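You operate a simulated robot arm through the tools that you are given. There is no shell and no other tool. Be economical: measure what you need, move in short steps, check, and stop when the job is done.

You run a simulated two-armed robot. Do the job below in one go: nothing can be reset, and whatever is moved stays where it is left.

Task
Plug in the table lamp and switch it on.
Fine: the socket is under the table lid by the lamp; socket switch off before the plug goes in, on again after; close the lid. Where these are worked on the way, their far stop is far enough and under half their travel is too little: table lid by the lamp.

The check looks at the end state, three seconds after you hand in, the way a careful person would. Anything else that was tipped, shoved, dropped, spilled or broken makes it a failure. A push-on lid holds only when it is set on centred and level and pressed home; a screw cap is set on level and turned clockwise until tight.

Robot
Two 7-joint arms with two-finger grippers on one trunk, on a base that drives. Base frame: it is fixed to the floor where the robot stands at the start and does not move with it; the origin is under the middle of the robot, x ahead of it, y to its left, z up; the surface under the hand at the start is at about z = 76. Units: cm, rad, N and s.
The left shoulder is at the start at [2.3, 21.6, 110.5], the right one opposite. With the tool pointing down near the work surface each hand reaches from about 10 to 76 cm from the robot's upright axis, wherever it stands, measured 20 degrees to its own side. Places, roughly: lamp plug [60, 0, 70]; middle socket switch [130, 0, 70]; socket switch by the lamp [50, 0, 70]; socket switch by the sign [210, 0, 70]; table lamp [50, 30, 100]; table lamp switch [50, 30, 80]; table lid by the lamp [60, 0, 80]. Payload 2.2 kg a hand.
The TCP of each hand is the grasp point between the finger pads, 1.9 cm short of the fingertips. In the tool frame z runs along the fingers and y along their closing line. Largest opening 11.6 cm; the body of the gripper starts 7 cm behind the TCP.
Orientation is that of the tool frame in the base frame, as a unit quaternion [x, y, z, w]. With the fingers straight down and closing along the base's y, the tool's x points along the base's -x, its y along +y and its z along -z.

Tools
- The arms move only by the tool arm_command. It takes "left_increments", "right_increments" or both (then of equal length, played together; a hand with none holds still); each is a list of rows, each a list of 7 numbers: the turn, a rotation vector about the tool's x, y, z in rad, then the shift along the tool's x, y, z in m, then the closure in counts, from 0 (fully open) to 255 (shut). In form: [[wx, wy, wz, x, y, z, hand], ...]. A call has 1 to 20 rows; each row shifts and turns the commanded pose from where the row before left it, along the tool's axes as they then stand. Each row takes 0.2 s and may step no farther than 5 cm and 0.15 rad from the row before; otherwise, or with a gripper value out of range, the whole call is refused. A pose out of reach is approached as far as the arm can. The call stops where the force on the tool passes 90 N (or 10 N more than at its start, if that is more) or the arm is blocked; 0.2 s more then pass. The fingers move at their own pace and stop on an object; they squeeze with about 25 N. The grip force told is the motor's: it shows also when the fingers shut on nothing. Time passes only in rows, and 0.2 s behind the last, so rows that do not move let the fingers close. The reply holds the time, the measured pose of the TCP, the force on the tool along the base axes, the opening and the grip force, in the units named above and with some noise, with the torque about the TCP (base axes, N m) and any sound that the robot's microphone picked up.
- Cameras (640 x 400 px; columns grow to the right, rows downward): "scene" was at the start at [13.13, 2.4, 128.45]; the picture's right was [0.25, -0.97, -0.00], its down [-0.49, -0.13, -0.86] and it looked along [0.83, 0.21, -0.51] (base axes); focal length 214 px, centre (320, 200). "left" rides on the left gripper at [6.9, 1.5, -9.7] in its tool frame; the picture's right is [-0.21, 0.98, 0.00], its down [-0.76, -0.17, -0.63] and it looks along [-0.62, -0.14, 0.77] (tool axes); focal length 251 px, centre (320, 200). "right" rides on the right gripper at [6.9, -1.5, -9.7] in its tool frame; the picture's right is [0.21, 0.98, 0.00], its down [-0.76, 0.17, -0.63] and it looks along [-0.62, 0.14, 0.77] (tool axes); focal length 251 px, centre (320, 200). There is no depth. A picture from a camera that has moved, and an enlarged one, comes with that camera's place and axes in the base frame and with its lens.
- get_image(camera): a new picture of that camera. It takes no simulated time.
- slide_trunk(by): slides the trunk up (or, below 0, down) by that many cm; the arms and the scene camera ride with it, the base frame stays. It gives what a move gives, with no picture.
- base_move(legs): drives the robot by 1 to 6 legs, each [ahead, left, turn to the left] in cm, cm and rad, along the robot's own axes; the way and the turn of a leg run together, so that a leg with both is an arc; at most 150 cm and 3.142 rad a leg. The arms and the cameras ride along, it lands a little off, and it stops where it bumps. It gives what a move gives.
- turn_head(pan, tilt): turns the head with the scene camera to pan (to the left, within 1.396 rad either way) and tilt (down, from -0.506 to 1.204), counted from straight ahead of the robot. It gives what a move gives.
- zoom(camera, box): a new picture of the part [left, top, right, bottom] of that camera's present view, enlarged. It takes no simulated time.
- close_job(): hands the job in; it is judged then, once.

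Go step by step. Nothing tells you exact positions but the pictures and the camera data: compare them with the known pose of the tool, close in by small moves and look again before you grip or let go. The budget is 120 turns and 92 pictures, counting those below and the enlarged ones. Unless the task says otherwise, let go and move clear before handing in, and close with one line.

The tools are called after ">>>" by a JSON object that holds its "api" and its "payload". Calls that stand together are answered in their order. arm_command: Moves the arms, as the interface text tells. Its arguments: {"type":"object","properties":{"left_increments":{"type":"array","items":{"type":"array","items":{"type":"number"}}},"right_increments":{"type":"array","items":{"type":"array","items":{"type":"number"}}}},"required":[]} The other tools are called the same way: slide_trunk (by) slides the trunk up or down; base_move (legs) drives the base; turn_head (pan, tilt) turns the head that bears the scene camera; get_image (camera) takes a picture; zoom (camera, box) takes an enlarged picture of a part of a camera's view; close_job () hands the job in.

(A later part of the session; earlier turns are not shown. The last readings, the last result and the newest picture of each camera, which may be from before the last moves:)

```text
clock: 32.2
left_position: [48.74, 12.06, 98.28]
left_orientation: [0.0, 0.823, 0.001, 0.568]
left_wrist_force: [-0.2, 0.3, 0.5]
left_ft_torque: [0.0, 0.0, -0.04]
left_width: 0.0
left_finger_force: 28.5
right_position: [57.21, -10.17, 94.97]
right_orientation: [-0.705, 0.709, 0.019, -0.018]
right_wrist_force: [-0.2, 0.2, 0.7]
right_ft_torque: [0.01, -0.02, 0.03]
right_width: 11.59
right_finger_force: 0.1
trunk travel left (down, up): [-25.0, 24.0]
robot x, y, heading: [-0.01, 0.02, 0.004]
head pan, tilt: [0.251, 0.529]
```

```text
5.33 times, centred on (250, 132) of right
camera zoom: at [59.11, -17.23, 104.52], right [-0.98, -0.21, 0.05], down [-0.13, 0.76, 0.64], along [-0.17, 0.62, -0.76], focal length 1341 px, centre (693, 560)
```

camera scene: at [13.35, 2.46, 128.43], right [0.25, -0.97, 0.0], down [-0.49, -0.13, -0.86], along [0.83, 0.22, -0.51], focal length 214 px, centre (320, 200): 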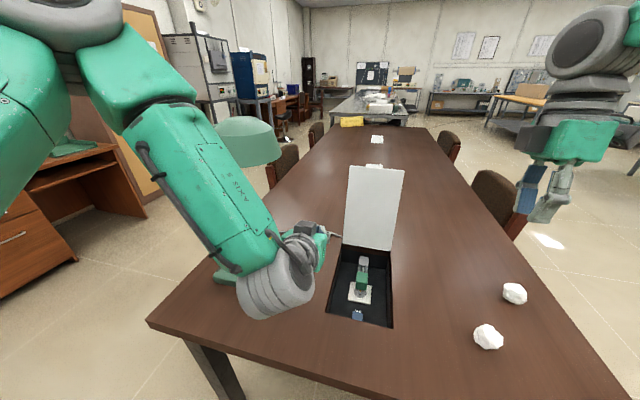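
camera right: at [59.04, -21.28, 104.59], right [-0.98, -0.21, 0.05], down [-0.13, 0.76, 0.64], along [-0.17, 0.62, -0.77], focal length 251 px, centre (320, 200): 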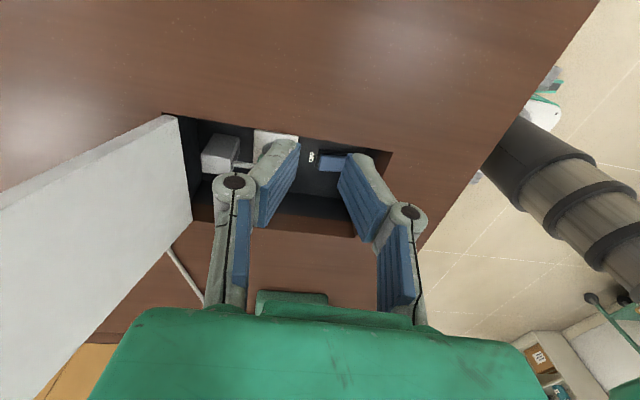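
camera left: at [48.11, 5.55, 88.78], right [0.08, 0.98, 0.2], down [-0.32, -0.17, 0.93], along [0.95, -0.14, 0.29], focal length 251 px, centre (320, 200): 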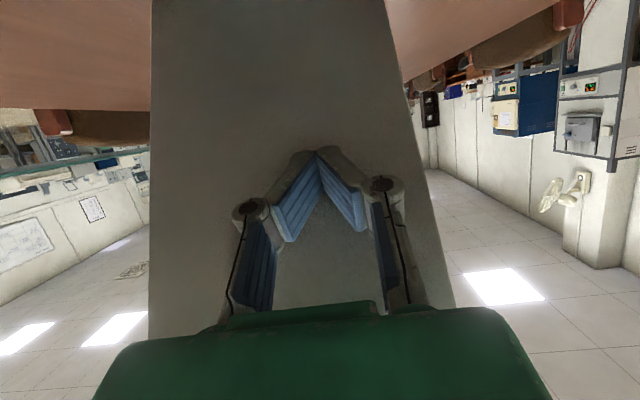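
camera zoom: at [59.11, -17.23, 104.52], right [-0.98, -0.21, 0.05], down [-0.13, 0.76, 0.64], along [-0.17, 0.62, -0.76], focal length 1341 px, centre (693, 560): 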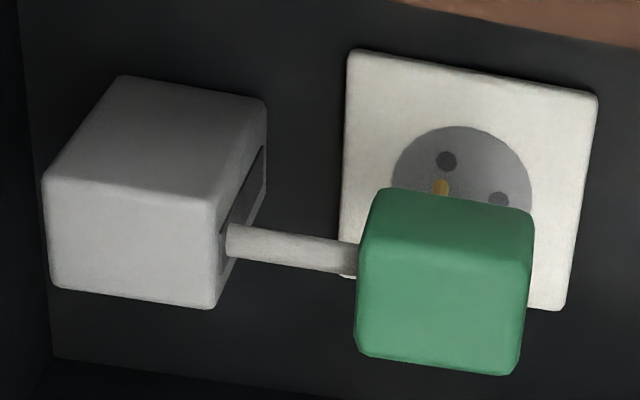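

The plug rides on a holder with a vertical slot, directly above the socket (plug ≈ [60.3, 0.75], top z 73). The socket switch is at about [50, 0.6, 67]; its OFF end (far side) looks raised, so it appears ON now. I'll tilt the right hand so it clears the well edge, close it, and hover over the OFF end.

>>> {"api": "arm_command", "payload": {"right_increments": [[-0.115, 0, 0, 0, 0, 0, 255], [-0.115, 0, 0, 0, 0, 0, 255], [-0.115, 0, 0, 0, 0, 0, 255], [0, 0, 0, -0.0216, -0.0014, 0.032, 255], [0, 0, 0, -0.0216, -0.0014, 0.032, 255], [0, 0, 0, -0.0216, -0.0014, 0.032, 255], [0, 0, 0, -0.0216, -0.0014, 0.032, 255], [0, 0, 0, -0.0216, -0.0014, 0.032, 255], [0, 0, 0, 0, 0, 0, 255]], "left_increments": [[0, 0, 0, 0.007, 0.012, -0.019, 255], [0, 0, 0, 0.007, 0.012, -0.019, 255], [0, 0, 0, 0.007, 0.012, -0.019, 255], [0, 0, 0, 0.0, 0.012, 0, 255], [0, 0, 0, 0, 0, 0, 255], [0, 0, 0, 0, 0, 0, 255], [0, 0, 0, 0, 0, 0, 255], [0, 0, 0, 0, 0, 0, 255], [0, 0, 0, 0, 0, 0, 255]]}}

>>> {"api": "get_image", "payload": {"camera": "scene"}}

>>> {"api": "get_image", "payload": {"camera": "right"}}

```text
clock: 34.2
left_position: [45.28, 15.49, 97.87]
left_orientation: [0.001, 0.823, -0.001, 0.568]
left_wrist_force: [0.9, 0.9, 0.9]
left_ft_torque: [0.01, -0.04, 0.03]
left_width: 0.0
left_finger_force: 28.4
left hand out of reach, approached as far as the arm can: row 3, 4
right_position: [51.48, 0.82, 79.96]
right_orientation: [-0.691, 0.695, 0.141, -0.138]
right_wrist_force: [0.6, -1.1, 0.9]
right_ft_torque: [0.0, 0.02, 0.0]
right_width: 0.0
right_finger_force: 24.9
trunk travel left (down, up): [-25.0, 24.0]
robot x, y, heading: [0.07, 0.34, -0.001]
head pan, tilt: [0.251, 0.529]
```

```text
57 pictures are left
camera scene: at [13.35, 2.58, 128.44], right [0.25, -0.97, 0.0], down [-0.49, -0.13, -0.86], along [0.83, 0.21, -0.51], focal length 214 px, centre (320, 200)
```

scene: 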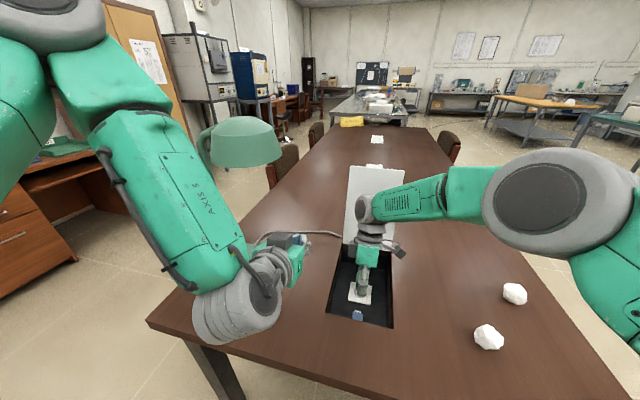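

```text
56 pictures are left
camera right: at [56.6, -6.11, 88.26], right [-0.9, -0.21, 0.38], down [0.1, 0.75, 0.65], along [-0.42, 0.62, -0.66], focal length 251 px, centre (320, 200)
```

right: 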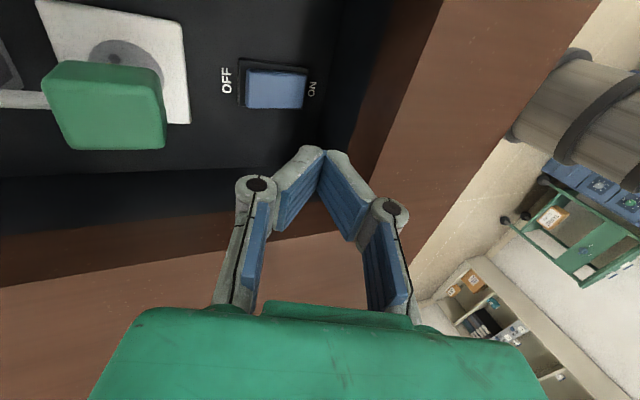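

Hovering over the switch's OFF end. Descending gently.

>>> {"api": "arm_command", "payload": {"right_increments": [[0, 0, 0, 0, -0.0109, 0.0258, 255], [0, 0, 0, 0, -0.0109, 0.0258, 255], [0, 0, 0, 0, -0.0109, 0.0258, 255], [0, 0, 0, 0, -0.0016, 0.0037, 255], [0, 0, 0, 0, -0.0016, 0.0037, 255], [0, 0, 0, 0, -0.0016, 0.0037, 255], [0, 0, 0, 0, 0, 0, 255]]}}

>>> {"api": "get_image", "payload": {"camera": "right"}}

```text
clock: 35.9
left_position: [45.26, 15.5, 97.83]
left_orientation: [0.0, 0.823, 0.0, 0.568]
left_wrist_force: [-0.1, 0.6, -0.7]
left_ft_torque: [0.0, -0.01, 0.02]
left_width: 0.0
left_finger_force: 28.5
right_position: [51.63, 0.76, 70.32]
right_orientation: [-0.691, 0.695, 0.141, -0.139]
right_wrist_force: [0.4, 0.5, -0.3]
right_ft_torque: [0.0, -0.01, 0.0]
right_width: 0.0
right_finger_force: 25.0
trunk travel left (down, up): [-25.0, 24.0]
robot x, y, heading: [-0.03, -0.01, -0.002]
head pan, tilt: [0.251, 0.529]
```

```text
55 pictures are left
camera right: at [56.65, -6.18, 78.65], right [-0.9, -0.21, 0.38], down [0.1, 0.75, 0.65], along [-0.42, 0.62, -0.66], focal length 251 px, centre (320, 200)
```

right: 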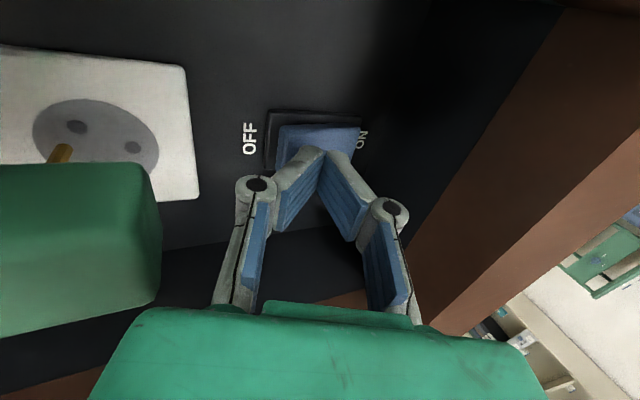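

>>> {"api": "arm_command", "payload": {"right_increments": [[0, 0, 0, 0, -0.0016, 0.0037, 255], [0, 0, 0, 0, -0.0016, 0.0037, 255], [0, 0, 0, 0, -0.0016, 0.0037, 255], [0, 0, 0, 0, 0, 0, 255]]}}

>>> {"api": "zoom", "payload": {"camera": "right", "box": [220, 80, 420, 205]}}

```text
clock: 36.9
left_position: [45.36, 15.56, 97.9]
left_orientation: [-0.001, 0.823, 0.001, 0.568]
left_wrist_force: [0.0, -0.2, 0.7]
left_ft_torque: [0.0, -0.03, -0.01]
left_width: 0.01
left_finger_force: 28.2
right_position: [51.64, 0.82, 69.14]
right_orientation: [-0.691, 0.696, 0.14, -0.139]
right_wrist_force: [-0.4, -0.2, 0.0]
right_ft_torque: [0.02, 0.0, 0.02]
right_width: 0.02
right_finger_force: 24.9
trunk travel left (down, up): [-25.0, 24.0]
robot x, y, heading: [0.25, 0.16, 0.001]
head pan, tilt: [0.251, 0.529]
```

```text
3.20 times, centred on (320, 142) of right
camera zoom: at [56.68, -6.13, 77.4], right [-0.9, -0.21, 0.38], down [0.1, 0.75, 0.65], along [-0.42, 0.62, -0.66], focal length 805 px, centre (320, 384)
```

zoom: 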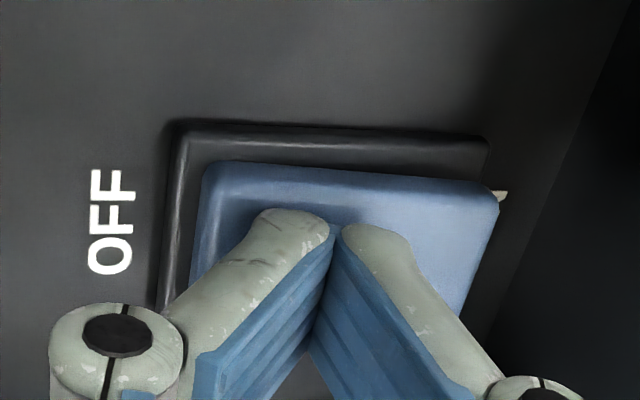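

>>> {"api": "arm_command", "payload": {"right_increments": [[0, 0, 0, 0, -0.0012, 0.0028, 255], [0, 0, 0, 0, -0.0012, 0.0028, 255], [0, 0, 0, 0, -0.0012, 0.0028, 255], [0, 0, 0, 0, 0, 0, 255]]}}

>>> {"api": "zoom", "payload": {"camera": "right", "box": [220, 80, 420, 205]}}

```text
clock: 37.9
left_position: [44.96, 15.39, 98.11]
left_orientation: [0.0, 0.822, 0.0, 0.57]
left_wrist_force: [-0.4, 0.7, 0.5]
left_ft_torque: [-0.03, 0.0, -0.03]
left_width: 0.01
left_finger_force: 27.9
right_position: [51.55, 0.81, 69.01]
right_orientation: [-0.691, 0.697, 0.137, -0.134]
right_wrist_force: [-1.1, -1.7, 59.0]
right_ft_torque: [-0.15, 0.01, -0.04]
right_width: 0.0
right_finger_force: 25.0
trunk travel left (down, up): [-25.0, 24.0]
robot x, y, heading: [0.27, -0.07, -0.001]
head pan, tilt: [0.251, 0.529]
```

```text
3.20 times, centred on (320, 142) of right
camera zoom: at [56.61, -6.18, 77.22], right [-0.91, -0.21, 0.37], down [0.09, 0.75, 0.65], along [-0.41, 0.62, -0.66], focal length 805 px, centre (320, 384)
```

zoom: 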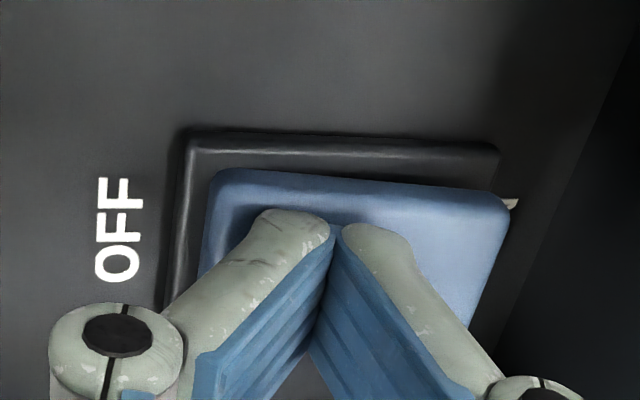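

59 N with no motion and no click: the OFF end seems to already be at its stop. Lifting to look at the rocker's tilt.

>>> {"api": "arm_command", "payload": {"right_increments": [[0, 0, 0, 0, 0.007, -0.017, 255], [0, 0, 0, 0, 0.011, -0.026, 255], [0, 0, 0, 0.02, 0.008, -0.02, 255], [0, 0, 0, 0.02, 0, 0, 255], [0, 0, 0, 0.03, 0, 0, 255], [0, 0, 0, 0, 0, 0, 255]]}}

>>> {"api": "zoom", "payload": {"camera": "right", "box": [180, 80, 380, 205]}}

```text
clock: 39.2
left_position: [45.25, 15.47, 97.8]
left_orientation: [0.0, 0.823, 0.0, 0.568]
left_wrist_force: [-0.3, 0.0, -0.3]
left_ft_torque: [-0.02, -0.02, 0.01]
left_width: 0.0
left_finger_force: 28.2
right_position: [51.45, -6.14, 74.98]
right_orientation: [-0.69, 0.696, 0.141, -0.138]
right_wrist_force: [0.0, 1.3, -0.7]
right_ft_torque: [0.01, 0.0, 0.01]
right_width: 0.0
right_finger_force: 25.5
trunk travel left (down, up): [-25.0, 24.0]
robot x, y, heading: [-0.01, -0.16, -0.004]
head pan, tilt: [0.251, 0.529]
```

```text
3.20 times, centred on (280, 142) of right
camera zoom: at [56.6, -13.23, 83.19], right [-0.9, -0.21, 0.38], down [0.1, 0.75, 0.65], along [-0.42, 0.62, -0.66], focal length 805 px, centre (448, 384)
```

zoom: 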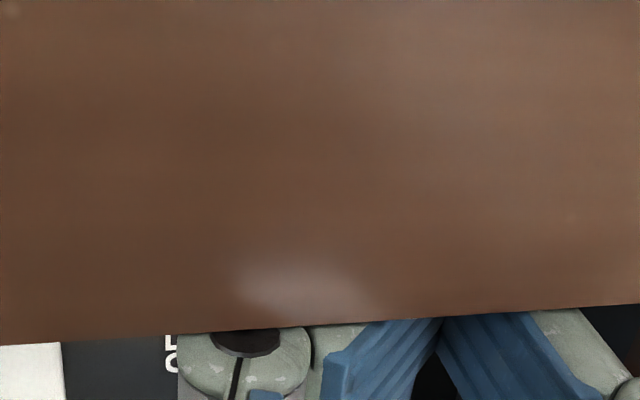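

>>> {"api": "arm_command", "payload": {"right_increments": [[0, 0, 0, 0, 0.0145, -0.0345, 255], [0, 0, 0, 0, 0.0145, -0.0345, 255], [0, 0, 0, 0.015, 0.0145, -0.0345, 255], [0, 0, 0, 0.015, 0.0145, -0.0345, 255], [0, 0, 0, 0, 0, 0, 255]]}}

>>> {"api": "get_image", "payload": {"camera": "right"}}

>>> {"api": "zoom", "payload": {"camera": "right", "box": [220, 120, 300, 170]}}

```text
clock: 40.5
left_position: [45.3, 15.45, 97.74]
left_orientation: [0.0, 0.823, 0.0, 0.568]
left_wrist_force: [0.3, 0.6, 0.6]
left_ft_torque: [0.01, -0.02, 0.0]
left_width: 0.0
left_finger_force: 28.9
right_position: [51.57, -9.29, 89.85]
right_orientation: [-0.691, 0.696, 0.14, -0.139]
right_wrist_force: [-0.1, -0.9, 0.3]
right_ft_torque: [-0.03, 0.0, 0.02]
right_width: 0.02
right_finger_force: 25.4
trunk travel left (down, up): [-25.0, 24.0]
robot x, y, heading: [0.08, 0.22, 0.001]
head pan, tilt: [0.251, 0.529]
```

```text
51 pictures are left
camera right: at [56.68, -16.38, 98.1], right [-0.9, -0.21, 0.38], down [0.1, 0.75, 0.65], along [-0.42, 0.62, -0.66], focal length 251 px, centre (320, 200)
```

right: 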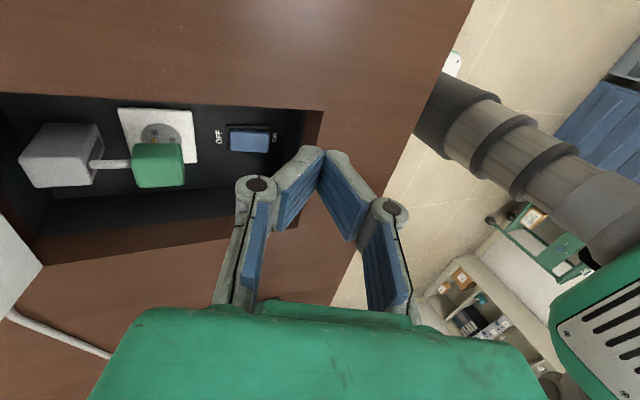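

```text
8.00 times, centred on (260, 145) of right
camera zoom: at [56.68, -16.38, 98.1], right [-0.9, -0.21, 0.38], down [0.1, 0.75, 0.65], along [-0.42, 0.62, -0.66], focal length 2012 px, centre (800, 640)
```

zoom: 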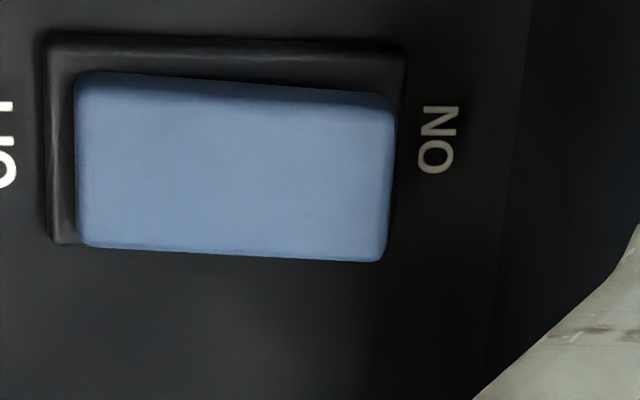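

The rocker geometry changed: now the ON end stands up and the OFF end is down, so the socket is OFF. Next, straighten the right hand and go above the plug.

>>> {"api": "arm_command", "payload": {"right_increments": [[0.132, 0, 0, 0, 0, 0, 255], [0.132, 0, 0, 0, 0, 0, 255], [0.132, 0, 0, 0, 0, 0, 255], [0, 0, 0, -0.025, -0.0218, 0.022, 255], [0, 0, 0, -0.025, -0.0218, 0.022, 255], [0, 0, 0, -0.025, -0.0218, 0.022, 255], [0, 0, 0, -0.025, -0.0218, 0.022, 255], [0, 0, 0, 0, 0, 0, 255]]}}

>>> {"api": "get_image", "payload": {"camera": "right"}}

>>> {"api": "zoom", "payload": {"camera": "scene", "box": [310, 200, 430, 330]}}

```text
clock: 42.2
left_position: [45.12, 15.48, 97.92]
left_orientation: [0.001, 0.823, 0.0, 0.568]
left_wrist_force: [0.7, 0.4, 0.4]
left_ft_torque: [-0.03, -0.02, 0.03]
left_width: 0.0
left_finger_force: 28.6
right_position: [60.07, 0.8, 81.3]
right_orientation: [-0.705, 0.71, 0.0, 0.001]
right_wrist_force: [-1.3, 0.3, 0.2]
right_ft_torque: [0.01, -0.02, 0.0]
right_width: 0.02
right_finger_force: 25.0
trunk travel left (down, up): [-25.0, 24.0]
robot x, y, heading: [0.37, 0.1, -0.001]
head pan, tilt: [0.251, 0.529]
```

```text
49 pictures are left
camera right: at [61.57, -6.18, 90.91], right [-0.98, -0.21, 0.0], down [-0.16, 0.76, 0.63], along [-0.13, 0.62, -0.77], focal length 251 px, centre (320, 200)
```

right: 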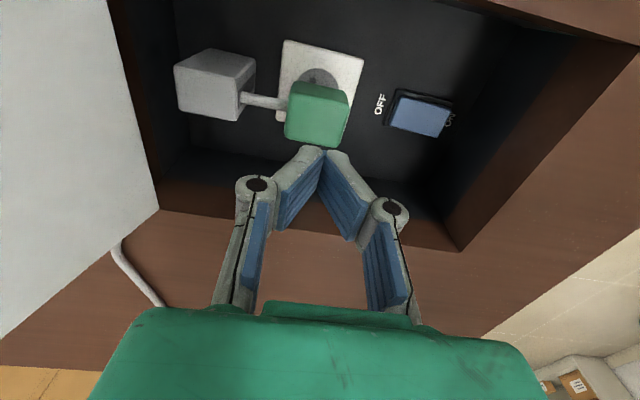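

```text
3.08 times, centred on (370, 265) of scene
camera zoom: at [13.29, 2.58, 128.45], right [0.25, -0.97, 0.0], down [-0.49, -0.13, -0.86], along [0.83, 0.21, -0.51], focal length 660 px, centre (166, 0)
```

zoom: 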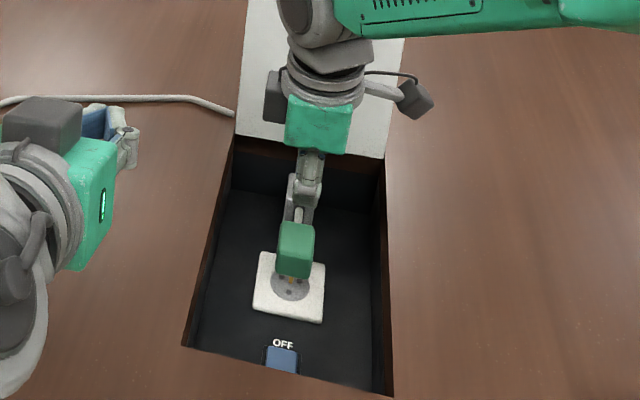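

Tip is centred over the plug (60.2, 0.8). Descending to contact, then pressing.

>>> {"api": "arm_command", "payload": {"right_increments": [[0, 0, 0, 0, 0, 0.025, 255], [0, 0, 0, 0, 0, 0.025, 255], [0, 0, 0, 0, 0, 0.005, 255], [0, 0, 0, 0, 0, 0.005, 255], [0, 0, 0, 0, 0, 0.005, 255], [0, 0, 0, 0, 0, 0.005, 255], [0, 0, 0, 0, 0, 0.005, 255], [0, 0, 0, 0, 0, 0, 255]]}}

>>> {"api": "get_image", "payload": {"camera": "right"}}

```text
clock: 44.0
left_position: [45.25, 15.44, 97.76]
left_orientation: [0.0, 0.823, 0.0, 0.568]
left_wrist_force: [0.0, 0.0, 0.2]
left_ft_torque: [0.02, -0.01, 0.02]
left_width: 0.02
left_finger_force: 28.3
right_position: [60.29, 0.88, 73.71]
right_orientation: [-0.705, 0.71, 0.002, 0.0]
right_wrist_force: [0.5, -0.6, -0.4]
right_ft_torque: [-0.02, 0.02, -0.03]
right_width: 0.0
right_finger_force: 29.0
trunk travel left (down, up): [-25.0, 24.0]
robot x, y, heading: [-0.18, 0.06, -0.003]
head pan, tilt: [0.251, 0.529]
```

```text
47 pictures are left
camera right: at [61.77, -6.22, 83.25], right [-0.98, -0.21, 0.0], down [-0.16, 0.76, 0.63], along [-0.13, 0.62, -0.77], focal length 251 px, centre (320, 200)
```

right: 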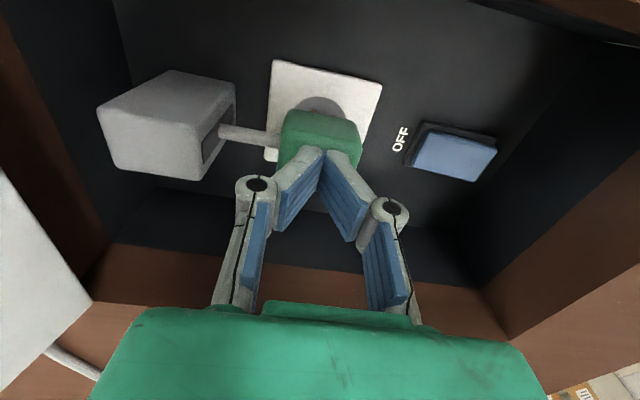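

>>> {"api": "arm_command", "payload": {"right_increments": [[0, 0, 0, 0, 0, 0.004, 255], [0, 0, 0, 0, 0, 0.004, 255], [0, 0, 0, 0, 0, 0.004, 255], [0, 0, 0, 0, 0, 0.004, 255], [0, 0, 0, 0, 0, 0, 255]]}}

>>> {"api": "get_image", "payload": {"camera": "right"}}

```text
clock: 45.2
left_position: [45.3, 15.57, 97.91]
left_orientation: [-0.001, 0.823, 0.001, 0.568]
left_wrist_force: [-0.2, -0.5, 0.4]
left_ft_torque: [0.01, -0.02, 0.0]
left_width: 0.0
left_finger_force: 28.7
right_position: [60.21, 0.73, 72.0]
right_orientation: [-0.705, 0.709, 0.001, 0.001]
right_wrist_force: [-0.4, 0.6, 0.7]
right_ft_torque: [-0.02, 0.01, 0.01]
right_width: 0.02
right_finger_force: 28.2
trunk travel left (down, up): [-25.0, 24.0]
robot x, y, heading: [-0.01, -0.04, 0.001]
head pan, tilt: [0.251, 0.529]
```

```text
46 pictures are left
camera right: at [61.78, -6.23, 81.66], right [-0.98, -0.21, 0.0], down [-0.16, 0.76, 0.63], along [-0.13, 0.62, -0.77], focal length 251 px, centre (320, 200)
```

right: 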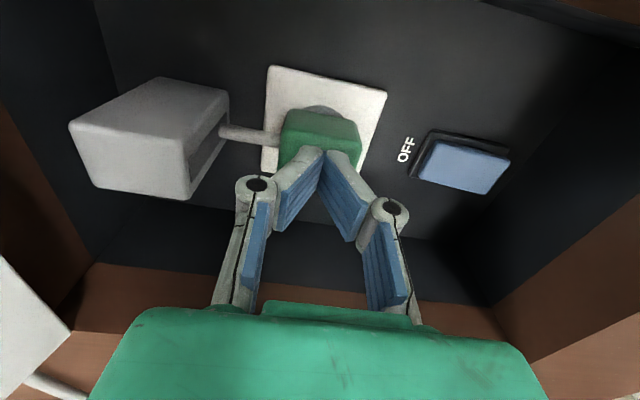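

The plug is moving down the slot with the finger. Continuing.

>>> {"api": "arm_command", "payload": {"right_increments": [[0, 0, 0, 0, 0, 0.004, 255], [0, 0, 0, 0, 0, 0.004, 255], [0, 0, 0, 0, 0, 0.003, 255], [0, 0, 0, 0, 0, 0.003, 255], [0, 0, 0, 0, 0, 0.003, 255], [0, 0, 0, 0, 0, 0.002, 255], [0, 0, 0, 0, 0, 0, 255]]}}

>>> {"api": "get_image", "payload": {"camera": "right"}}

```text
clock: 46.9
left_position: [44.52, 15.39, 98.38]
left_orientation: [0.0, 0.821, 0.001, 0.571]
left_wrist_force: [-0.8, 0.7, -0.2]
left_ft_torque: [0.0, 0.01, 0.04]
left_width: 0.0
left_finger_force: 29.0
right_position: [60.34, 0.73, 71.63]
right_orientation: [-0.705, 0.709, -0.006, 0.01]
right_wrist_force: [-14.0, -4.8, 81.6]
right_ft_torque: [-0.17, 0.47, -0.01]
right_width: 0.61
right_finger_force: 28.5
trunk travel left (down, up): [-25.0, 24.0]
robot x, y, heading: [0.27, -0.14, -0.003]
head pan, tilt: [0.251, 0.529]
```

```text
45 pictures are left
camera right: at [61.58, -6.26, 81.25], right [-0.98, -0.21, -0.02], down [-0.17, 0.75, 0.63], along [-0.11, 0.62, -0.77], focal length 251 px, centre (320, 200)
```

right: 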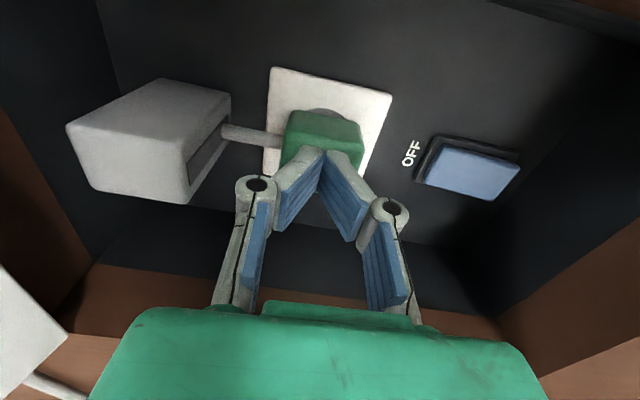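

81 N: blocked at tip z ≈ 69.7. I'll lift and check whether the plug is fully seated.

>>> {"api": "arm_command", "payload": {"right_increments": [[0, 0, 0, 0, 0, -0.02, 255], [0, 0, 0, 0, 0, -0.04, 255], [0, 0, 0, 0, 0, -0.04, 255], [0, 0, 0, 0, 0, 0, 255]]}}

>>> {"api": "zoom", "payload": {"camera": "right", "box": [160, 30, 400, 180]}}

>>> {"api": "zoom", "payload": {"camera": "scene", "box": [335, 240, 405, 310]}}

```text
clock: 47.9
left_position: [45.33, 15.46, 97.82]
left_orientation: [-0.001, 0.824, 0.002, 0.567]
left_wrist_force: [0.4, 0.6, -0.1]
left_ft_torque: [0.0, 0.02, -0.03]
left_width: 0.0
left_finger_force: 28.5
right_position: [60.51, 0.6, 79.92]
right_orientation: [-0.705, 0.709, 0.002, -0.001]
right_wrist_force: [0.0, 0.2, -0.2]
right_ft_torque: [0.01, 0.0, -0.01]
right_width: 0.0
right_finger_force: 28.8
trunk travel left (down, up): [-25.0, 24.0]
robot x, y, heading: [-0.04, 0.05, -0.002]
head pan, tilt: [0.251, 0.529]
```

```text
2.67 times, centred on (280, 105) of right
camera zoom: at [61.96, -6.31, 89.62], right [-0.98, -0.21, 0.0], down [-0.16, 0.76, 0.63], along [-0.13, 0.62, -0.77], focal length 670 px, centre (427, 453)
```

zoom: 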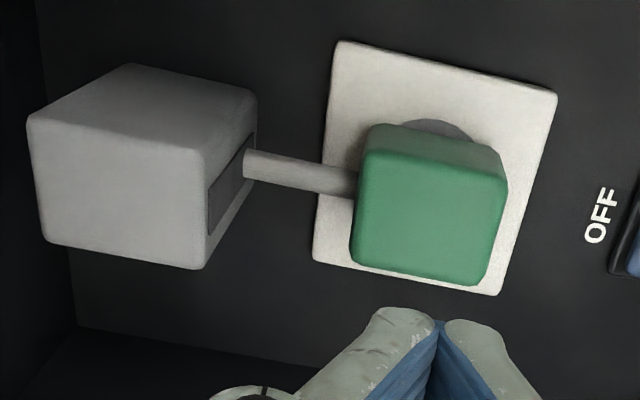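

```text
5.71 times, centred on (370, 275) of scene
camera zoom: at [13.46, 2.49, 128.41], right [0.25, -0.97, 0.0], down [-0.49, -0.13, -0.86], along [0.83, 0.21, -0.51], focal length 1226 px, centre (34, -229)
```

zoom: 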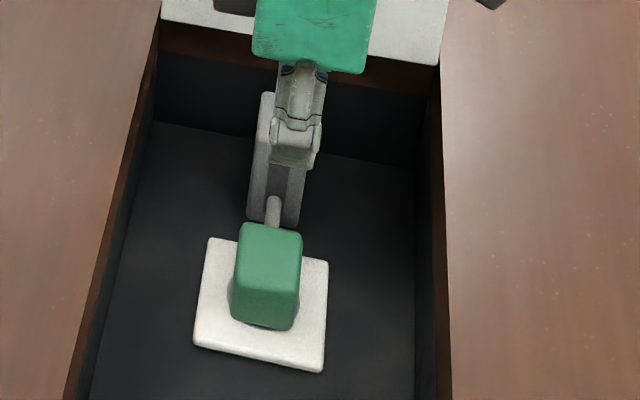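

The plug sits fully on the socket, with the rod at the bottom of its slot. Now the socket switch ON end: tilt the hand again and hover over it.

>>> {"api": "arm_command", "payload": {"right_increments": [[-0.133, 0, 0, 0, 0, -0.013, 255], [-0.133, 0, 0, 0, 0, -0.013, 255], [-0.133, 0, 0, 0, 0, -0.013, 255], [0, 0, 0, 0, 0.024, 0.021, 255], [0, 0, 0, 0, 0.024, 0.021, 255], [0, 0, 0, 0, 0.024, 0.021, 255], [0, 0, 0, 0, 0.024, 0.021, 255], [0, 0, 0, 0, 0, 0, 255]]}}

>>> {"api": "get_image", "payload": {"camera": "right"}}

```text
clock: 49.6
left_position: [45.36, 15.51, 97.78]
left_orientation: [0.0, 0.823, -0.001, 0.568]
left_wrist_force: [-0.2, 0.0, 0.1]
left_ft_torque: [0.01, 0.03, 0.01]
left_width: 0.0
left_finger_force: 28.9
right_position: [45.44, 0.67, 81.16]
right_orientation: [-0.691, 0.695, 0.141, -0.139]
right_wrist_force: [0.6, -0.9, -0.6]
right_ft_torque: [-0.01, 0.0, -0.01]
right_width: 0.0
right_finger_force: 28.5
right hand out of reach, approached as far as the arm can: row 2, 3
trunk travel left (down, up): [-25.0, 24.0]
robot x, y, heading: [0.31, -0.25, 0.0]
head pan, tilt: [0.251, 0.529]
```

```text
42 pictures are left
camera right: at [50.59, -6.36, 89.44], right [-0.9, -0.21, 0.38], down [0.1, 0.75, 0.65], along [-0.42, 0.62, -0.66], focal length 251 px, centre (320, 200)
```

right: 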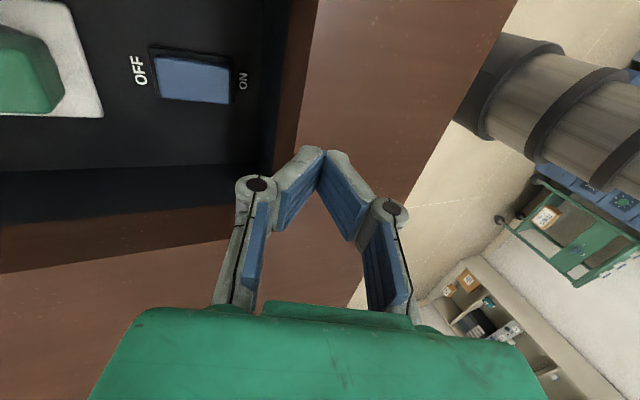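

Move 3 cm forward to be over the ON end, then descend.

>>> {"api": "arm_command", "payload": {"right_increments": [[0, 0, 0, 0, -0.0276, -0.0117, 255], [0, 0, 0, 0, -0.009, 0.0212, 255], [0, 0, 0, 0, -0.009, 0.0212, 255], [0, 0, 0, 0, -0.009, 0.0212, 255], [0, 0, 0, 0, -0.009, 0.0212, 255], [0, 0, 0, 0, 0, 0, 255]]}}

>>> {"api": "get_image", "payload": {"camera": "right"}}

```text
clock: 51.0
left_position: [45.25, 15.43, 97.94]
left_orientation: [0.0, 0.823, 0.0, 0.568]
left_wrist_force: [0.2, 0.2, 1.4]
left_ft_torque: [0.02, -0.04, 0.01]
left_width: 0.0
left_finger_force: 28.3
right_position: [48.6, 0.39, 72.18]
right_orientation: [-0.691, 0.695, 0.142, -0.138]
right_wrist_force: [0.9, -0.5, 0.0]
right_ft_torque: [-0.02, -0.01, 0.0]
right_width: 0.01
right_finger_force: 28.2
trunk travel left (down, up): [-25.0, 24.0]
robot x, y, heading: [-0.05, 0.12, 0.001]
head pan, tilt: [0.251, 0.529]
```

```text
41 pictures are left
camera right: at [53.72, -6.49, 80.39], right [-0.9, -0.21, 0.38], down [0.1, 0.76, 0.65], along [-0.42, 0.62, -0.66], focal length 251 px, centre (320, 200)
```

right: 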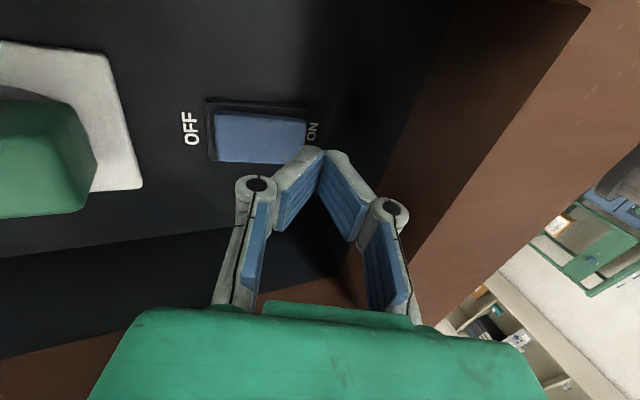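

>>> {"api": "arm_command", "payload": {"right_increments": [[0, 0, 0, 0, -0.0016, 0.0037, 255], [0, 0, 0, 0, -0.0016, 0.0037, 255], [0, 0, 0, 0, -0.0016, 0.0037, 255], [0, 0, 0, 0, -0.0016, 0.0037, 255], [0, 0, 0, 0, -0.0016, 0.0037, 255], [0, 0, 0, 0, -0.0016, 0.0037, 255], [0, 0, 0, 0, -0.0016, 0.0037, 255], [0, 0, 0, 0, 0, 0, 255]]}}

>>> {"api": "zoom", "payload": {"camera": "right", "box": [160, 80, 400, 230]}}

```text
clock: 52.9
left_position: [45.33, 15.61, 97.75]
left_orientation: [-0.001, 0.823, 0.002, 0.568]
left_wrist_force: [-0.3, 0.1, -0.2]
left_ft_torque: [-0.02, 0.01, -0.02]
left_width: 0.0
left_finger_force: 28.3
right_position: [48.52, 0.48, 69.08]
right_orientation: [-0.691, 0.695, 0.142, -0.14]
right_wrist_force: [-0.4, -0.4, 0.4]
right_ft_torque: [-0.03, 0.02, 0.01]
right_width: 0.01
right_finger_force: 28.1
trunk travel left (down, up): [-25.0, 24.0]
robot x, y, heading: [-0.02, -0.02, 0.002]
head pan, tilt: [0.251, 0.529]
```

```text
2.67 times, centred on (280, 155) of right
camera zoom: at [53.67, -6.46, 77.35], right [-0.9, -0.21, 0.38], down [0.1, 0.75, 0.65], along [-0.42, 0.62, -0.66], focal length 670 px, centre (427, 320)
```

zoom: 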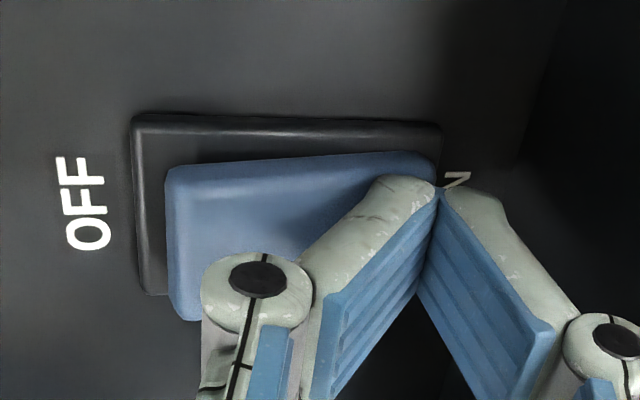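

The rocker flipped: OFF end now raised, ON end down. I press a touch further to make sure, then lift.

>>> {"api": "arm_command", "payload": {"right_increments": [[0, 0, 0, 0, -0.0008, 0.0018, 255], [0, 0, 0, 0, -0.0008, 0.0018, 255], [0, 0, 0, 0, 0, 0, 255]]}}

>>> {"api": "arm_command", "payload": {"right_increments": [[0, 0, 0, 0, 0.004, -0.01, 255], [0, 0, 0, 0, 0.014, -0.035, 255], [0, 0, 0, 0, 0.014, -0.035, 255], [0, 0, 0, 0, 0.014, -0.035, 255], [0, 0, 0, 0, 0.014, -0.035, 255], [0, 0, 0, 0.04, 0, 0, 255], [0, 0, 0, 0.04, 0, 0, 255], [0, 0, 0, 0, 0, 0, 255]]}}

>>> {"api": "get_image", "payload": {"camera": "right"}}

```text
clock: 53.6
left_position: [45.09, 15.46, 97.99]
left_orientation: [-0.001, 0.822, 0.001, 0.569]
left_wrist_force: [-0.2, 0.0, 0.5]
left_ft_torque: [0.01, -0.02, -0.02]
left_width: 0.01
left_finger_force: 28.1
right_position: [48.65, 0.55, 69.03]
right_orientation: [-0.691, 0.696, 0.14, -0.137]
right_wrist_force: [-2.8, -1.3, 32.3]
right_ft_torque: [-0.07, 0.02, -0.01]
right_width: 0.0
right_finger_force: 28.6
trunk travel left (down, up): [-25.0, 24.0]
robot x, y, heading: [-0.06, 0.11, 0.001]
head pan, tilt: [0.251, 0.529]
```

```text
clock: 55.5
left_position: [45.28, 15.38, 97.78]
left_orientation: [0.0, 0.823, 0.001, 0.568]
left_wrist_force: [-0.5, -0.8, 0.8]
left_ft_torque: [-0.04, 0.02, 0.0]
left_width: 0.0
left_finger_force: 28.4
right_position: [49.0, -7.63, 84.61]
right_orientation: [-0.69, 0.695, 0.143, -0.14]
right_wrist_force: [-0.4, -0.3, -0.4]
right_ft_torque: [-0.01, 0.05, 0.0]
right_width: 0.0
right_finger_force: 28.3
trunk travel left (down, up): [-25.0, 24.0]
robot x, y, heading: [-0.06, 0.45, 0.0]
head pan, tilt: [0.251, 0.529]
```

```text
39 pictures are left
camera right: at [54.08, -14.67, 92.82], right [-0.9, -0.21, 0.38], down [0.1, 0.75, 0.65], along [-0.42, 0.62, -0.66], focal length 251 px, centre (320, 200)
```

right: 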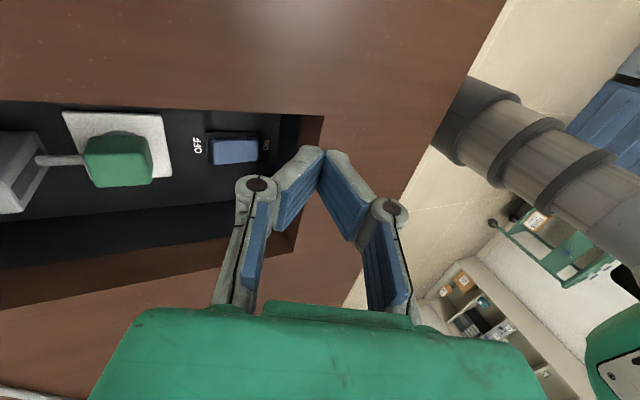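

The socket is switched on with the plug in. Next I close the lid: I unwind the right hand's tilt and yaw and pitch it forward, so its fingers can hook over the lid's top edge.

>>> {"api": "arm_command", "payload": {"right_increments": [[0.133, 0, 0, 0, 0.01, -0.045, 255], [0.133, 0, 0, 0, 0.005, -0.045, 255], [0.133, 0, 0, 0, 0, -0.045, 255], [0, 0, 0.1428, 0, 0, 0, 255], [0, 0, 0.1428, 0, 0, 0, 255], [0, 0, 0.1428, 0, 0, 0, 255], [0, 0, 0.1428, 0, 0, 0, 255], [0, 0, 0.1428, 0, 0, 0, 255], [0, 0, 0.1428, 0, 0, 0, 255], [0, 0, 0.1428, 0, 0, 0, 255], [0, 0, 0.1428, 0, 0, 0, 255], [0, 0, 0.1428, 0, 0, 0, 255], [0, 0, 0.1428, 0, 0, 0, 255], [0, 0, 0.1428, 0, 0, 0, 255], [0, -0.15, 0, 0, 0, 0, 255], [0, -0.15, 0, 0, 0, 0, 255], [0, -0.15, 0, 0, 0, 0, 255], [0, -0.15, 0, 0, 0, 0, 255], [0, -0.15, 0, 0, 0, 0, 255], [0, -0.15, 0, 0, 0, 0, 255]]}}

>>> {"api": "get_image", "payload": {"camera": "scene"}}

```text
clock: 59.6
left_position: [45.3, 15.42, 97.88]
left_orientation: [0.0, 0.824, 0.001, 0.567]
left_wrist_force: [-0.3, -0.4, 0.2]
left_ft_torque: [-0.03, 0.01, -0.04]
left_width: 0.0
left_finger_force: 28.5
right_position: [50.61, -8.67, 97.89]
right_orientation: [0.031, 0.921, -0.017, 0.387]
right_wrist_force: [2.3, 2.8, 2.3]
right_ft_torque: [-0.18, 0.29, -0.13]
right_width: 0.0
right_finger_force: 28.5
right hand out of reach, approached as far as the arm can: row 19
trunk travel left (down, up): [-25.0, 24.0]
robot x, y, heading: [0.4, 0.09, 0.001]
head pan, tilt: [0.251, 0.529]
```

```text
38 pictures are left
camera scene: at [13.3, 2.49, 128.44], right [0.25, -0.97, 0.0], down [-0.49, -0.13, -0.86], along [0.83, 0.22, -0.51], focal length 214 px, centre (320, 200)
```

scene: 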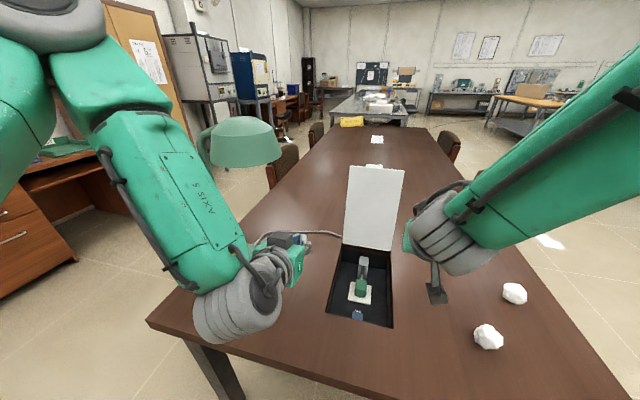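

The lid leans slightly past upright (top edge about x 77.5, z 103). I'll raise the right hand and come forward just above the top edge.

>>> {"api": "arm_command", "payload": {"right_increments": [[0, 0, 0, -0.0313, 0.0114, 0.0072, 255], [0, 0, 0, -0.0313, 0.0114, 0.0072, 255], [0, 0, 0, -0.0313, 0.0114, 0.0072, 255], [0, 0, 0, -0.0313, 0.0114, 0.0072, 255], [0, 0, 0, -0.0313, 0.0114, 0.0072, 255], [0, 0, 0, -0.0313, 0.0114, 0.0072, 255], [0, 0, 0, -0.0313, 0.0114, 0.0072, 255], [0, -0.15, 0, 0, 0, 0, 255], [0, -0.15, 0, 0, 0, 0, 255], [0, 0, 0, 0, 0, 0, 255]]}}

>>> {"api": "get_image", "payload": {"camera": "scene"}}

>>> {"api": "get_image", "payload": {"camera": "right"}}

```text
clock: 62.0
left_position: [45.0, 15.57, 97.97]
left_orientation: [0.0, 0.823, 0.001, 0.568]
left_wrist_force: [-0.8, 0.0, 0.4]
left_ft_torque: [-0.01, 0.02, 0.03]
left_width: 0.0
left_finger_force: 28.8
right_position: [71.2, -4.94, 111.81]
right_orientation: [0.052, 0.851, -0.003, 0.523]
right_wrist_force: [-0.5, -0.6, -0.9]
right_ft_torque: [-0.04, -0.01, -0.01]
right_width: 0.01
right_finger_force: 28.6
trunk travel left (down, up): [-25.0, 24.0]
robot x, y, heading: [-0.21, 0.31, 0.0]
head pan, tilt: [0.251, 0.529]
stopped in row 10 (right hand): the arm was blocked; the commanded pose is now the measured one
```

```text
37 pictures are left
camera scene: at [13.31, 2.57, 128.44], right [0.25, -0.97, 0.0], down [-0.49, -0.13, -0.86], along [0.83, 0.21, -0.51], focal length 214 px, centre (320, 200)
```

scene: 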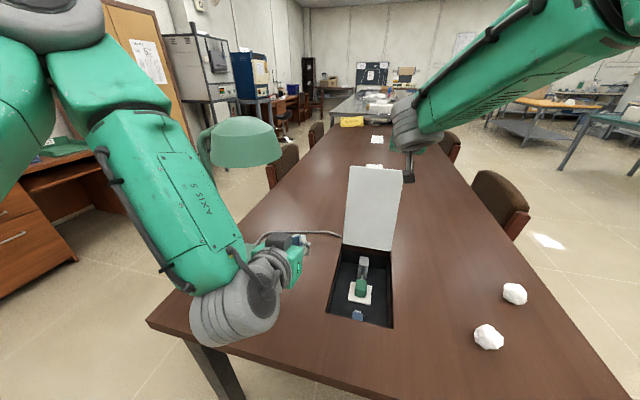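

```text
36 pictures are left
camera right: at [59.39, -5.32, 109.85], right [-0.01, 0.99, -0.14], down [-0.21, 0.14, 0.97], along [0.98, 0.04, 0.2], focal length 251 px, centre (320, 200)
```

right: 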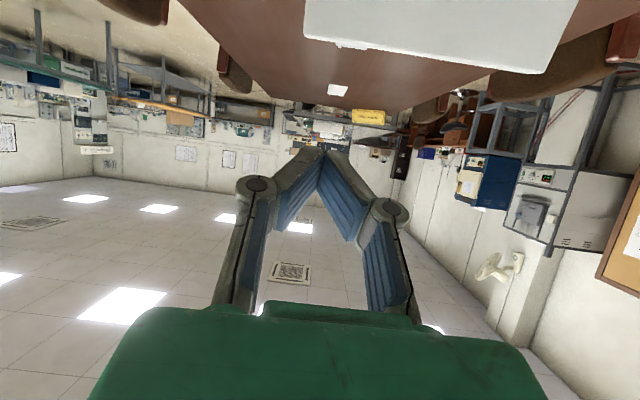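

Now forward over the edge, then down so the fingertips sit just behind it.

>>> {"api": "arm_command", "payload": {"right_increments": [[0, 0, 0, -0.016, 0.02, 0.031, 255], [0, 0, 0, -0.016, 0.02, 0.031, 255], [0, 0, 0, 0, 0, 0, 255]]}}

>>> {"api": "get_image", "payload": {"camera": "right"}}

```text
clock: 62.9
left_position: [44.94, 15.5, 98.04]
left_orientation: [0.0, 0.822, -0.001, 0.57]
left_wrist_force: [-1.3, -0.8, 0.2]
left_ft_torque: [0.0, 0.01, 0.03]
left_width: 0.0
left_finger_force: 28.6
right_position: [79.16, -3.0, 112.58]
right_orientation: [0.064, 0.85, -0.003, 0.523]
right_wrist_force: [-0.9, 0.3, 0.5]
right_ft_torque: [-0.02, 0.02, -0.02]
right_width: 0.0
right_finger_force: 28.5
trunk travel left (down, up): [-25.0, 24.0]
robot x, y, heading: [-0.02, 0.1, 0.001]
head pan, tilt: [0.251, 0.529]
```

```text
35 pictures are left
camera right: at [67.3, -3.08, 110.67], right [0.01, 0.99, -0.13], down [-0.21, 0.13, 0.97], along [0.98, 0.02, 0.21], focal length 251 px, centre (320, 200)
```

right: 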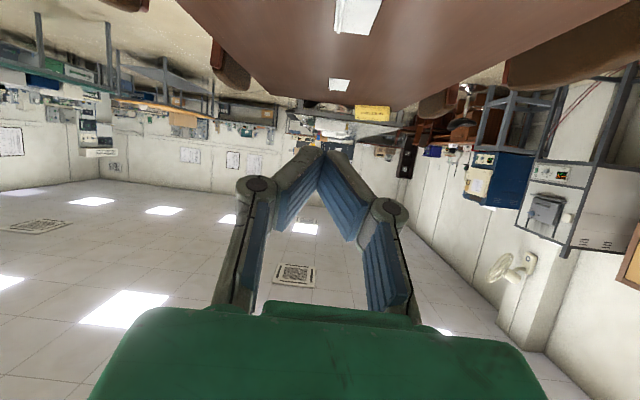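

>>> {"api": "arm_command", "payload": {"right_increments": [[0, 0, 0, 0.018, 0, 0.0088, 255], [0, 0, 0, 0.018, 0, 0.0088, 255], [0, 0, 0, 0.018, 0, 0.0088, 255], [0, 0, 0, 0.013, 0, 0.0064, 255], [0, 0, 0, 0.013, 0, 0.0064, 255], [0, 0, 0, 0, 0, 0, 255]]}}

>>> {"api": "zoom", "payload": {"camera": "scene", "box": [320, 110, 440, 230]}}

>>> {"api": "get_image", "payload": {"camera": "right"}}

```text
clock: 64.2
left_position: [44.96, 15.4, 98.01]
left_orientation: [0.001, 0.822, 0.0, 0.569]
left_wrist_force: [0.8, 1.1, -1.4]
left_ft_torque: [0.01, 0.02, 0.01]
left_width: 0.01
left_finger_force: 28.8
right_position: [78.94, -2.06, 103.98]
right_orientation: [0.058, 0.848, -0.005, 0.527]
right_wrist_force: [5.0, -3.3, 17.7]
right_ft_torque: [-0.26, -0.08, 0.05]
right_width: 0.0
right_finger_force: 28.5
trunk travel left (down, up): [-25.0, 24.0]
robot x, y, heading: [-0.14, -0.01, 0.001]
head pan, tilt: [0.251, 0.529]
```

```text
3.33 times, centred on (380, 170) of scene
camera zoom: at [13.17, 2.48, 128.48], right [0.25, -0.97, 0.0], down [-0.49, -0.13, -0.86], along [0.83, 0.21, -0.51], focal length 715 px, centre (120, 300)
```

zoom: 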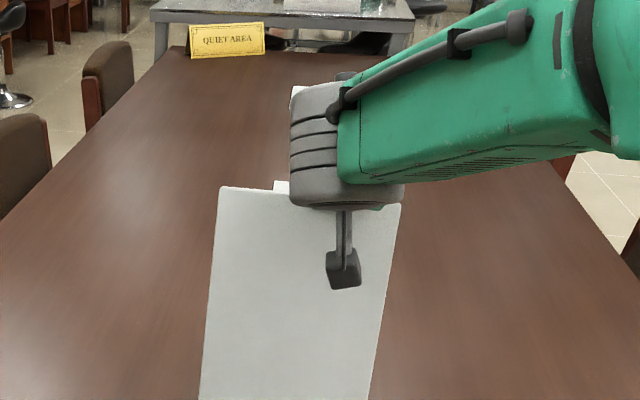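

```text
33 pictures are left
camera right: at [67.13, -2.26, 101.98], right [0.01, 0.99, -0.14], down [-0.22, 0.14, 0.97], along [0.98, 0.02, 0.22], focal length 251 px, centre (320, 200)
```

right: 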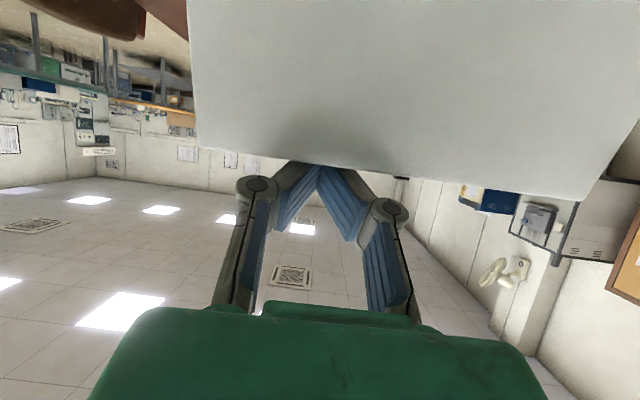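

The fingertips are behind the lid's top edge. Pulling it toward the robot along its arc.

>>> {"api": "arm_command", "payload": {"right_increments": [[0, 0, 0, 0.0112, 0, -0.0222, 255], [0, 0, 0, 0.0112, 0, -0.0222, 255], [0, 0, 0, 0.0125, 0, -0.0216, 255], [0, 0, 0, 0.0125, 0, -0.0216, 255], [0, 0, 0, 0.0155, 0, -0.02, 255], [0, 0, 0, 0.0155, 0, -0.02, 255], [0, 0, 0, 0, 0, 0, 255]]}}

>>> {"api": "get_image", "payload": {"camera": "scene"}}

>>> {"api": "get_image", "payload": {"camera": "right"}}

```text
clock: 66.0
left_position: [45.01, 15.37, 98.07]
left_orientation: [0.001, 0.822, 0.001, 0.569]
left_wrist_force: [-0.2, -0.6, 0.2]
left_ft_torque: [0.0, 0.02, -0.02]
left_width: 0.0
left_finger_force: 28.7
right_position: [65.02, -3.26, 102.24]
right_orientation: [0.096, 0.854, 0.006, 0.511]
right_wrist_force: [-0.4, -0.9, -0.4]
right_ft_torque: [-0.01, -0.02, -0.01]
right_width: 0.0
right_finger_force: 28.1
trunk travel left (down, up): [-25.0, 24.0]
robot x, y, heading: [0.08, 0.13, -0.0]
head pan, tilt: [0.251, 0.529]
stopped in row 7 (right hand): the arm was blocked; the commanded pose is now the measured one
```

```text
32 pictures are left
camera scene: at [13.41, 2.56, 128.4], right [0.25, -0.97, 0.0], down [-0.49, -0.13, -0.86], along [0.83, 0.21, -0.51], focal length 214 px, centre (320, 200)
```

scene: 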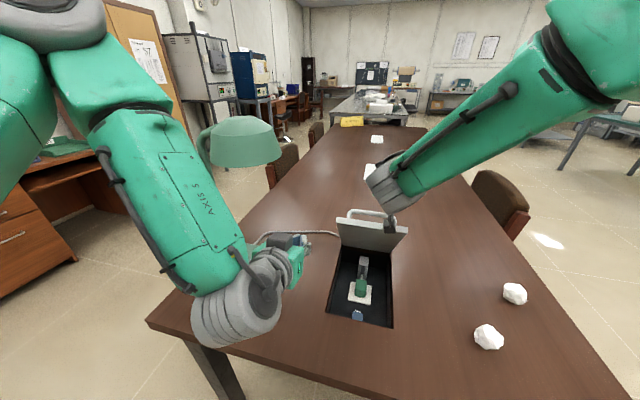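

```text
31 pictures are left
camera right: at [53.18, -2.85, 100.67], right [0.06, 1.0, -0.08], down [-0.18, 0.09, 0.98], along [0.98, -0.04, 0.18], focal length 251 px, centre (320, 200)
```

right: 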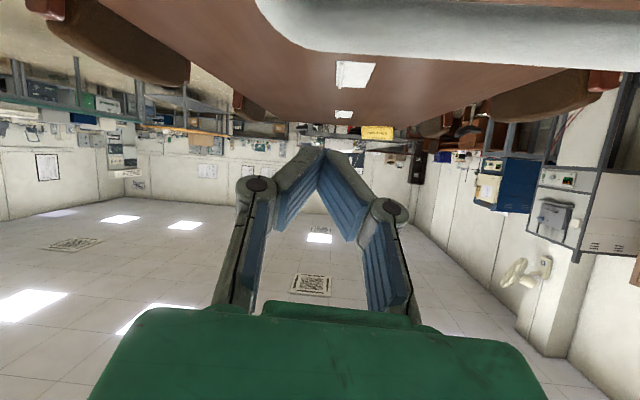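

The lid is back to about 60° and holding by itself. I'll raise the hand and straighten it, so I can drop the fingers behind the handle bar and pull and push it down.

>>> {"api": "arm_command", "payload": {"right_increments": [[0, 0, 0, -0.0263, 0, -0.0144, 255], [0, 0, 0, -0.0263, 0, -0.0144, 255], [0, 0.144, 0, 0, 0, 0, 255], [0, 0.144, 0, 0, 0, 0, 255], [0, 0.144, 0, 0, 0, 0, 255], [0, 0.144, 0, 0, 0, 0, 255], [0, 0.144, 0, 0, 0, 0, 255], [0, 0, 0, 0, 0, 0, 255]]}}

>>> {"api": "get_image", "payload": {"camera": "right"}}

>>> {"api": "get_image", "payload": {"camera": "scene"}}

```text
clock: 67.8
left_position: [44.88, 15.28, 98.09]
left_orientation: [0.001, 0.822, 0.0, 0.57]
left_wrist_force: [-0.6, -0.5, 0.0]
left_ft_torque: [0.0, -0.01, 0.02]
left_width: 0.02
left_finger_force: 28.1
right_position: [64.57, -3.57, 108.59]
right_orientation: [0.085, 0.979, 0.039, 0.18]
right_wrist_force: [0.7, 0.4, -0.9]
right_ft_torque: [0.0, -0.03, 0.01]
right_width: 0.0
right_finger_force: 28.7
trunk travel left (down, up): [-25.0, 24.0]
robot x, y, heading: [0.32, 0.09, -0.002]
head pan, tilt: [0.251, 0.529]
```

```text
30 pictures are left
camera right: at [54.62, -4.43, 114.97], right [-0.05, 1.0, 0.03], down [0.5, 0.0, 0.87], along [0.87, 0.06, -0.49], focal length 251 px, centre (320, 200)
```

right: 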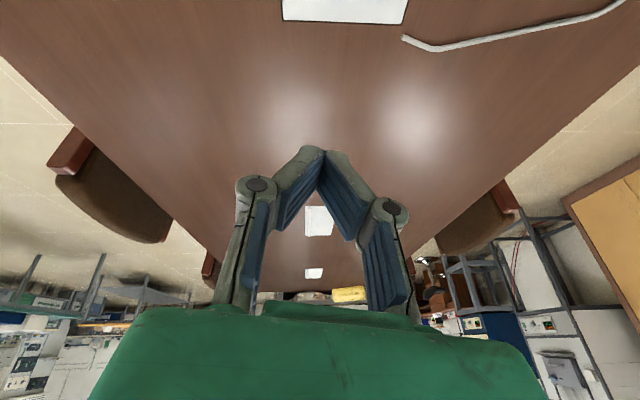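

```text
29 pictures are left
camera scene: at [13.33, 2.49, 128.44], right [0.25, -0.97, 0.0], down [-0.49, -0.13, -0.86], along [0.83, 0.21, -0.51], focal length 214 px, centre (320, 200)
```

scene: 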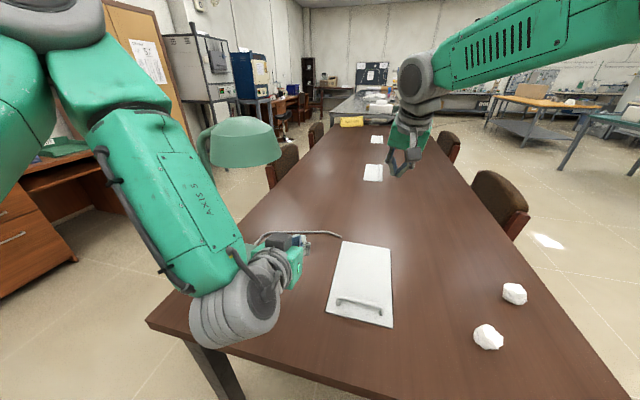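

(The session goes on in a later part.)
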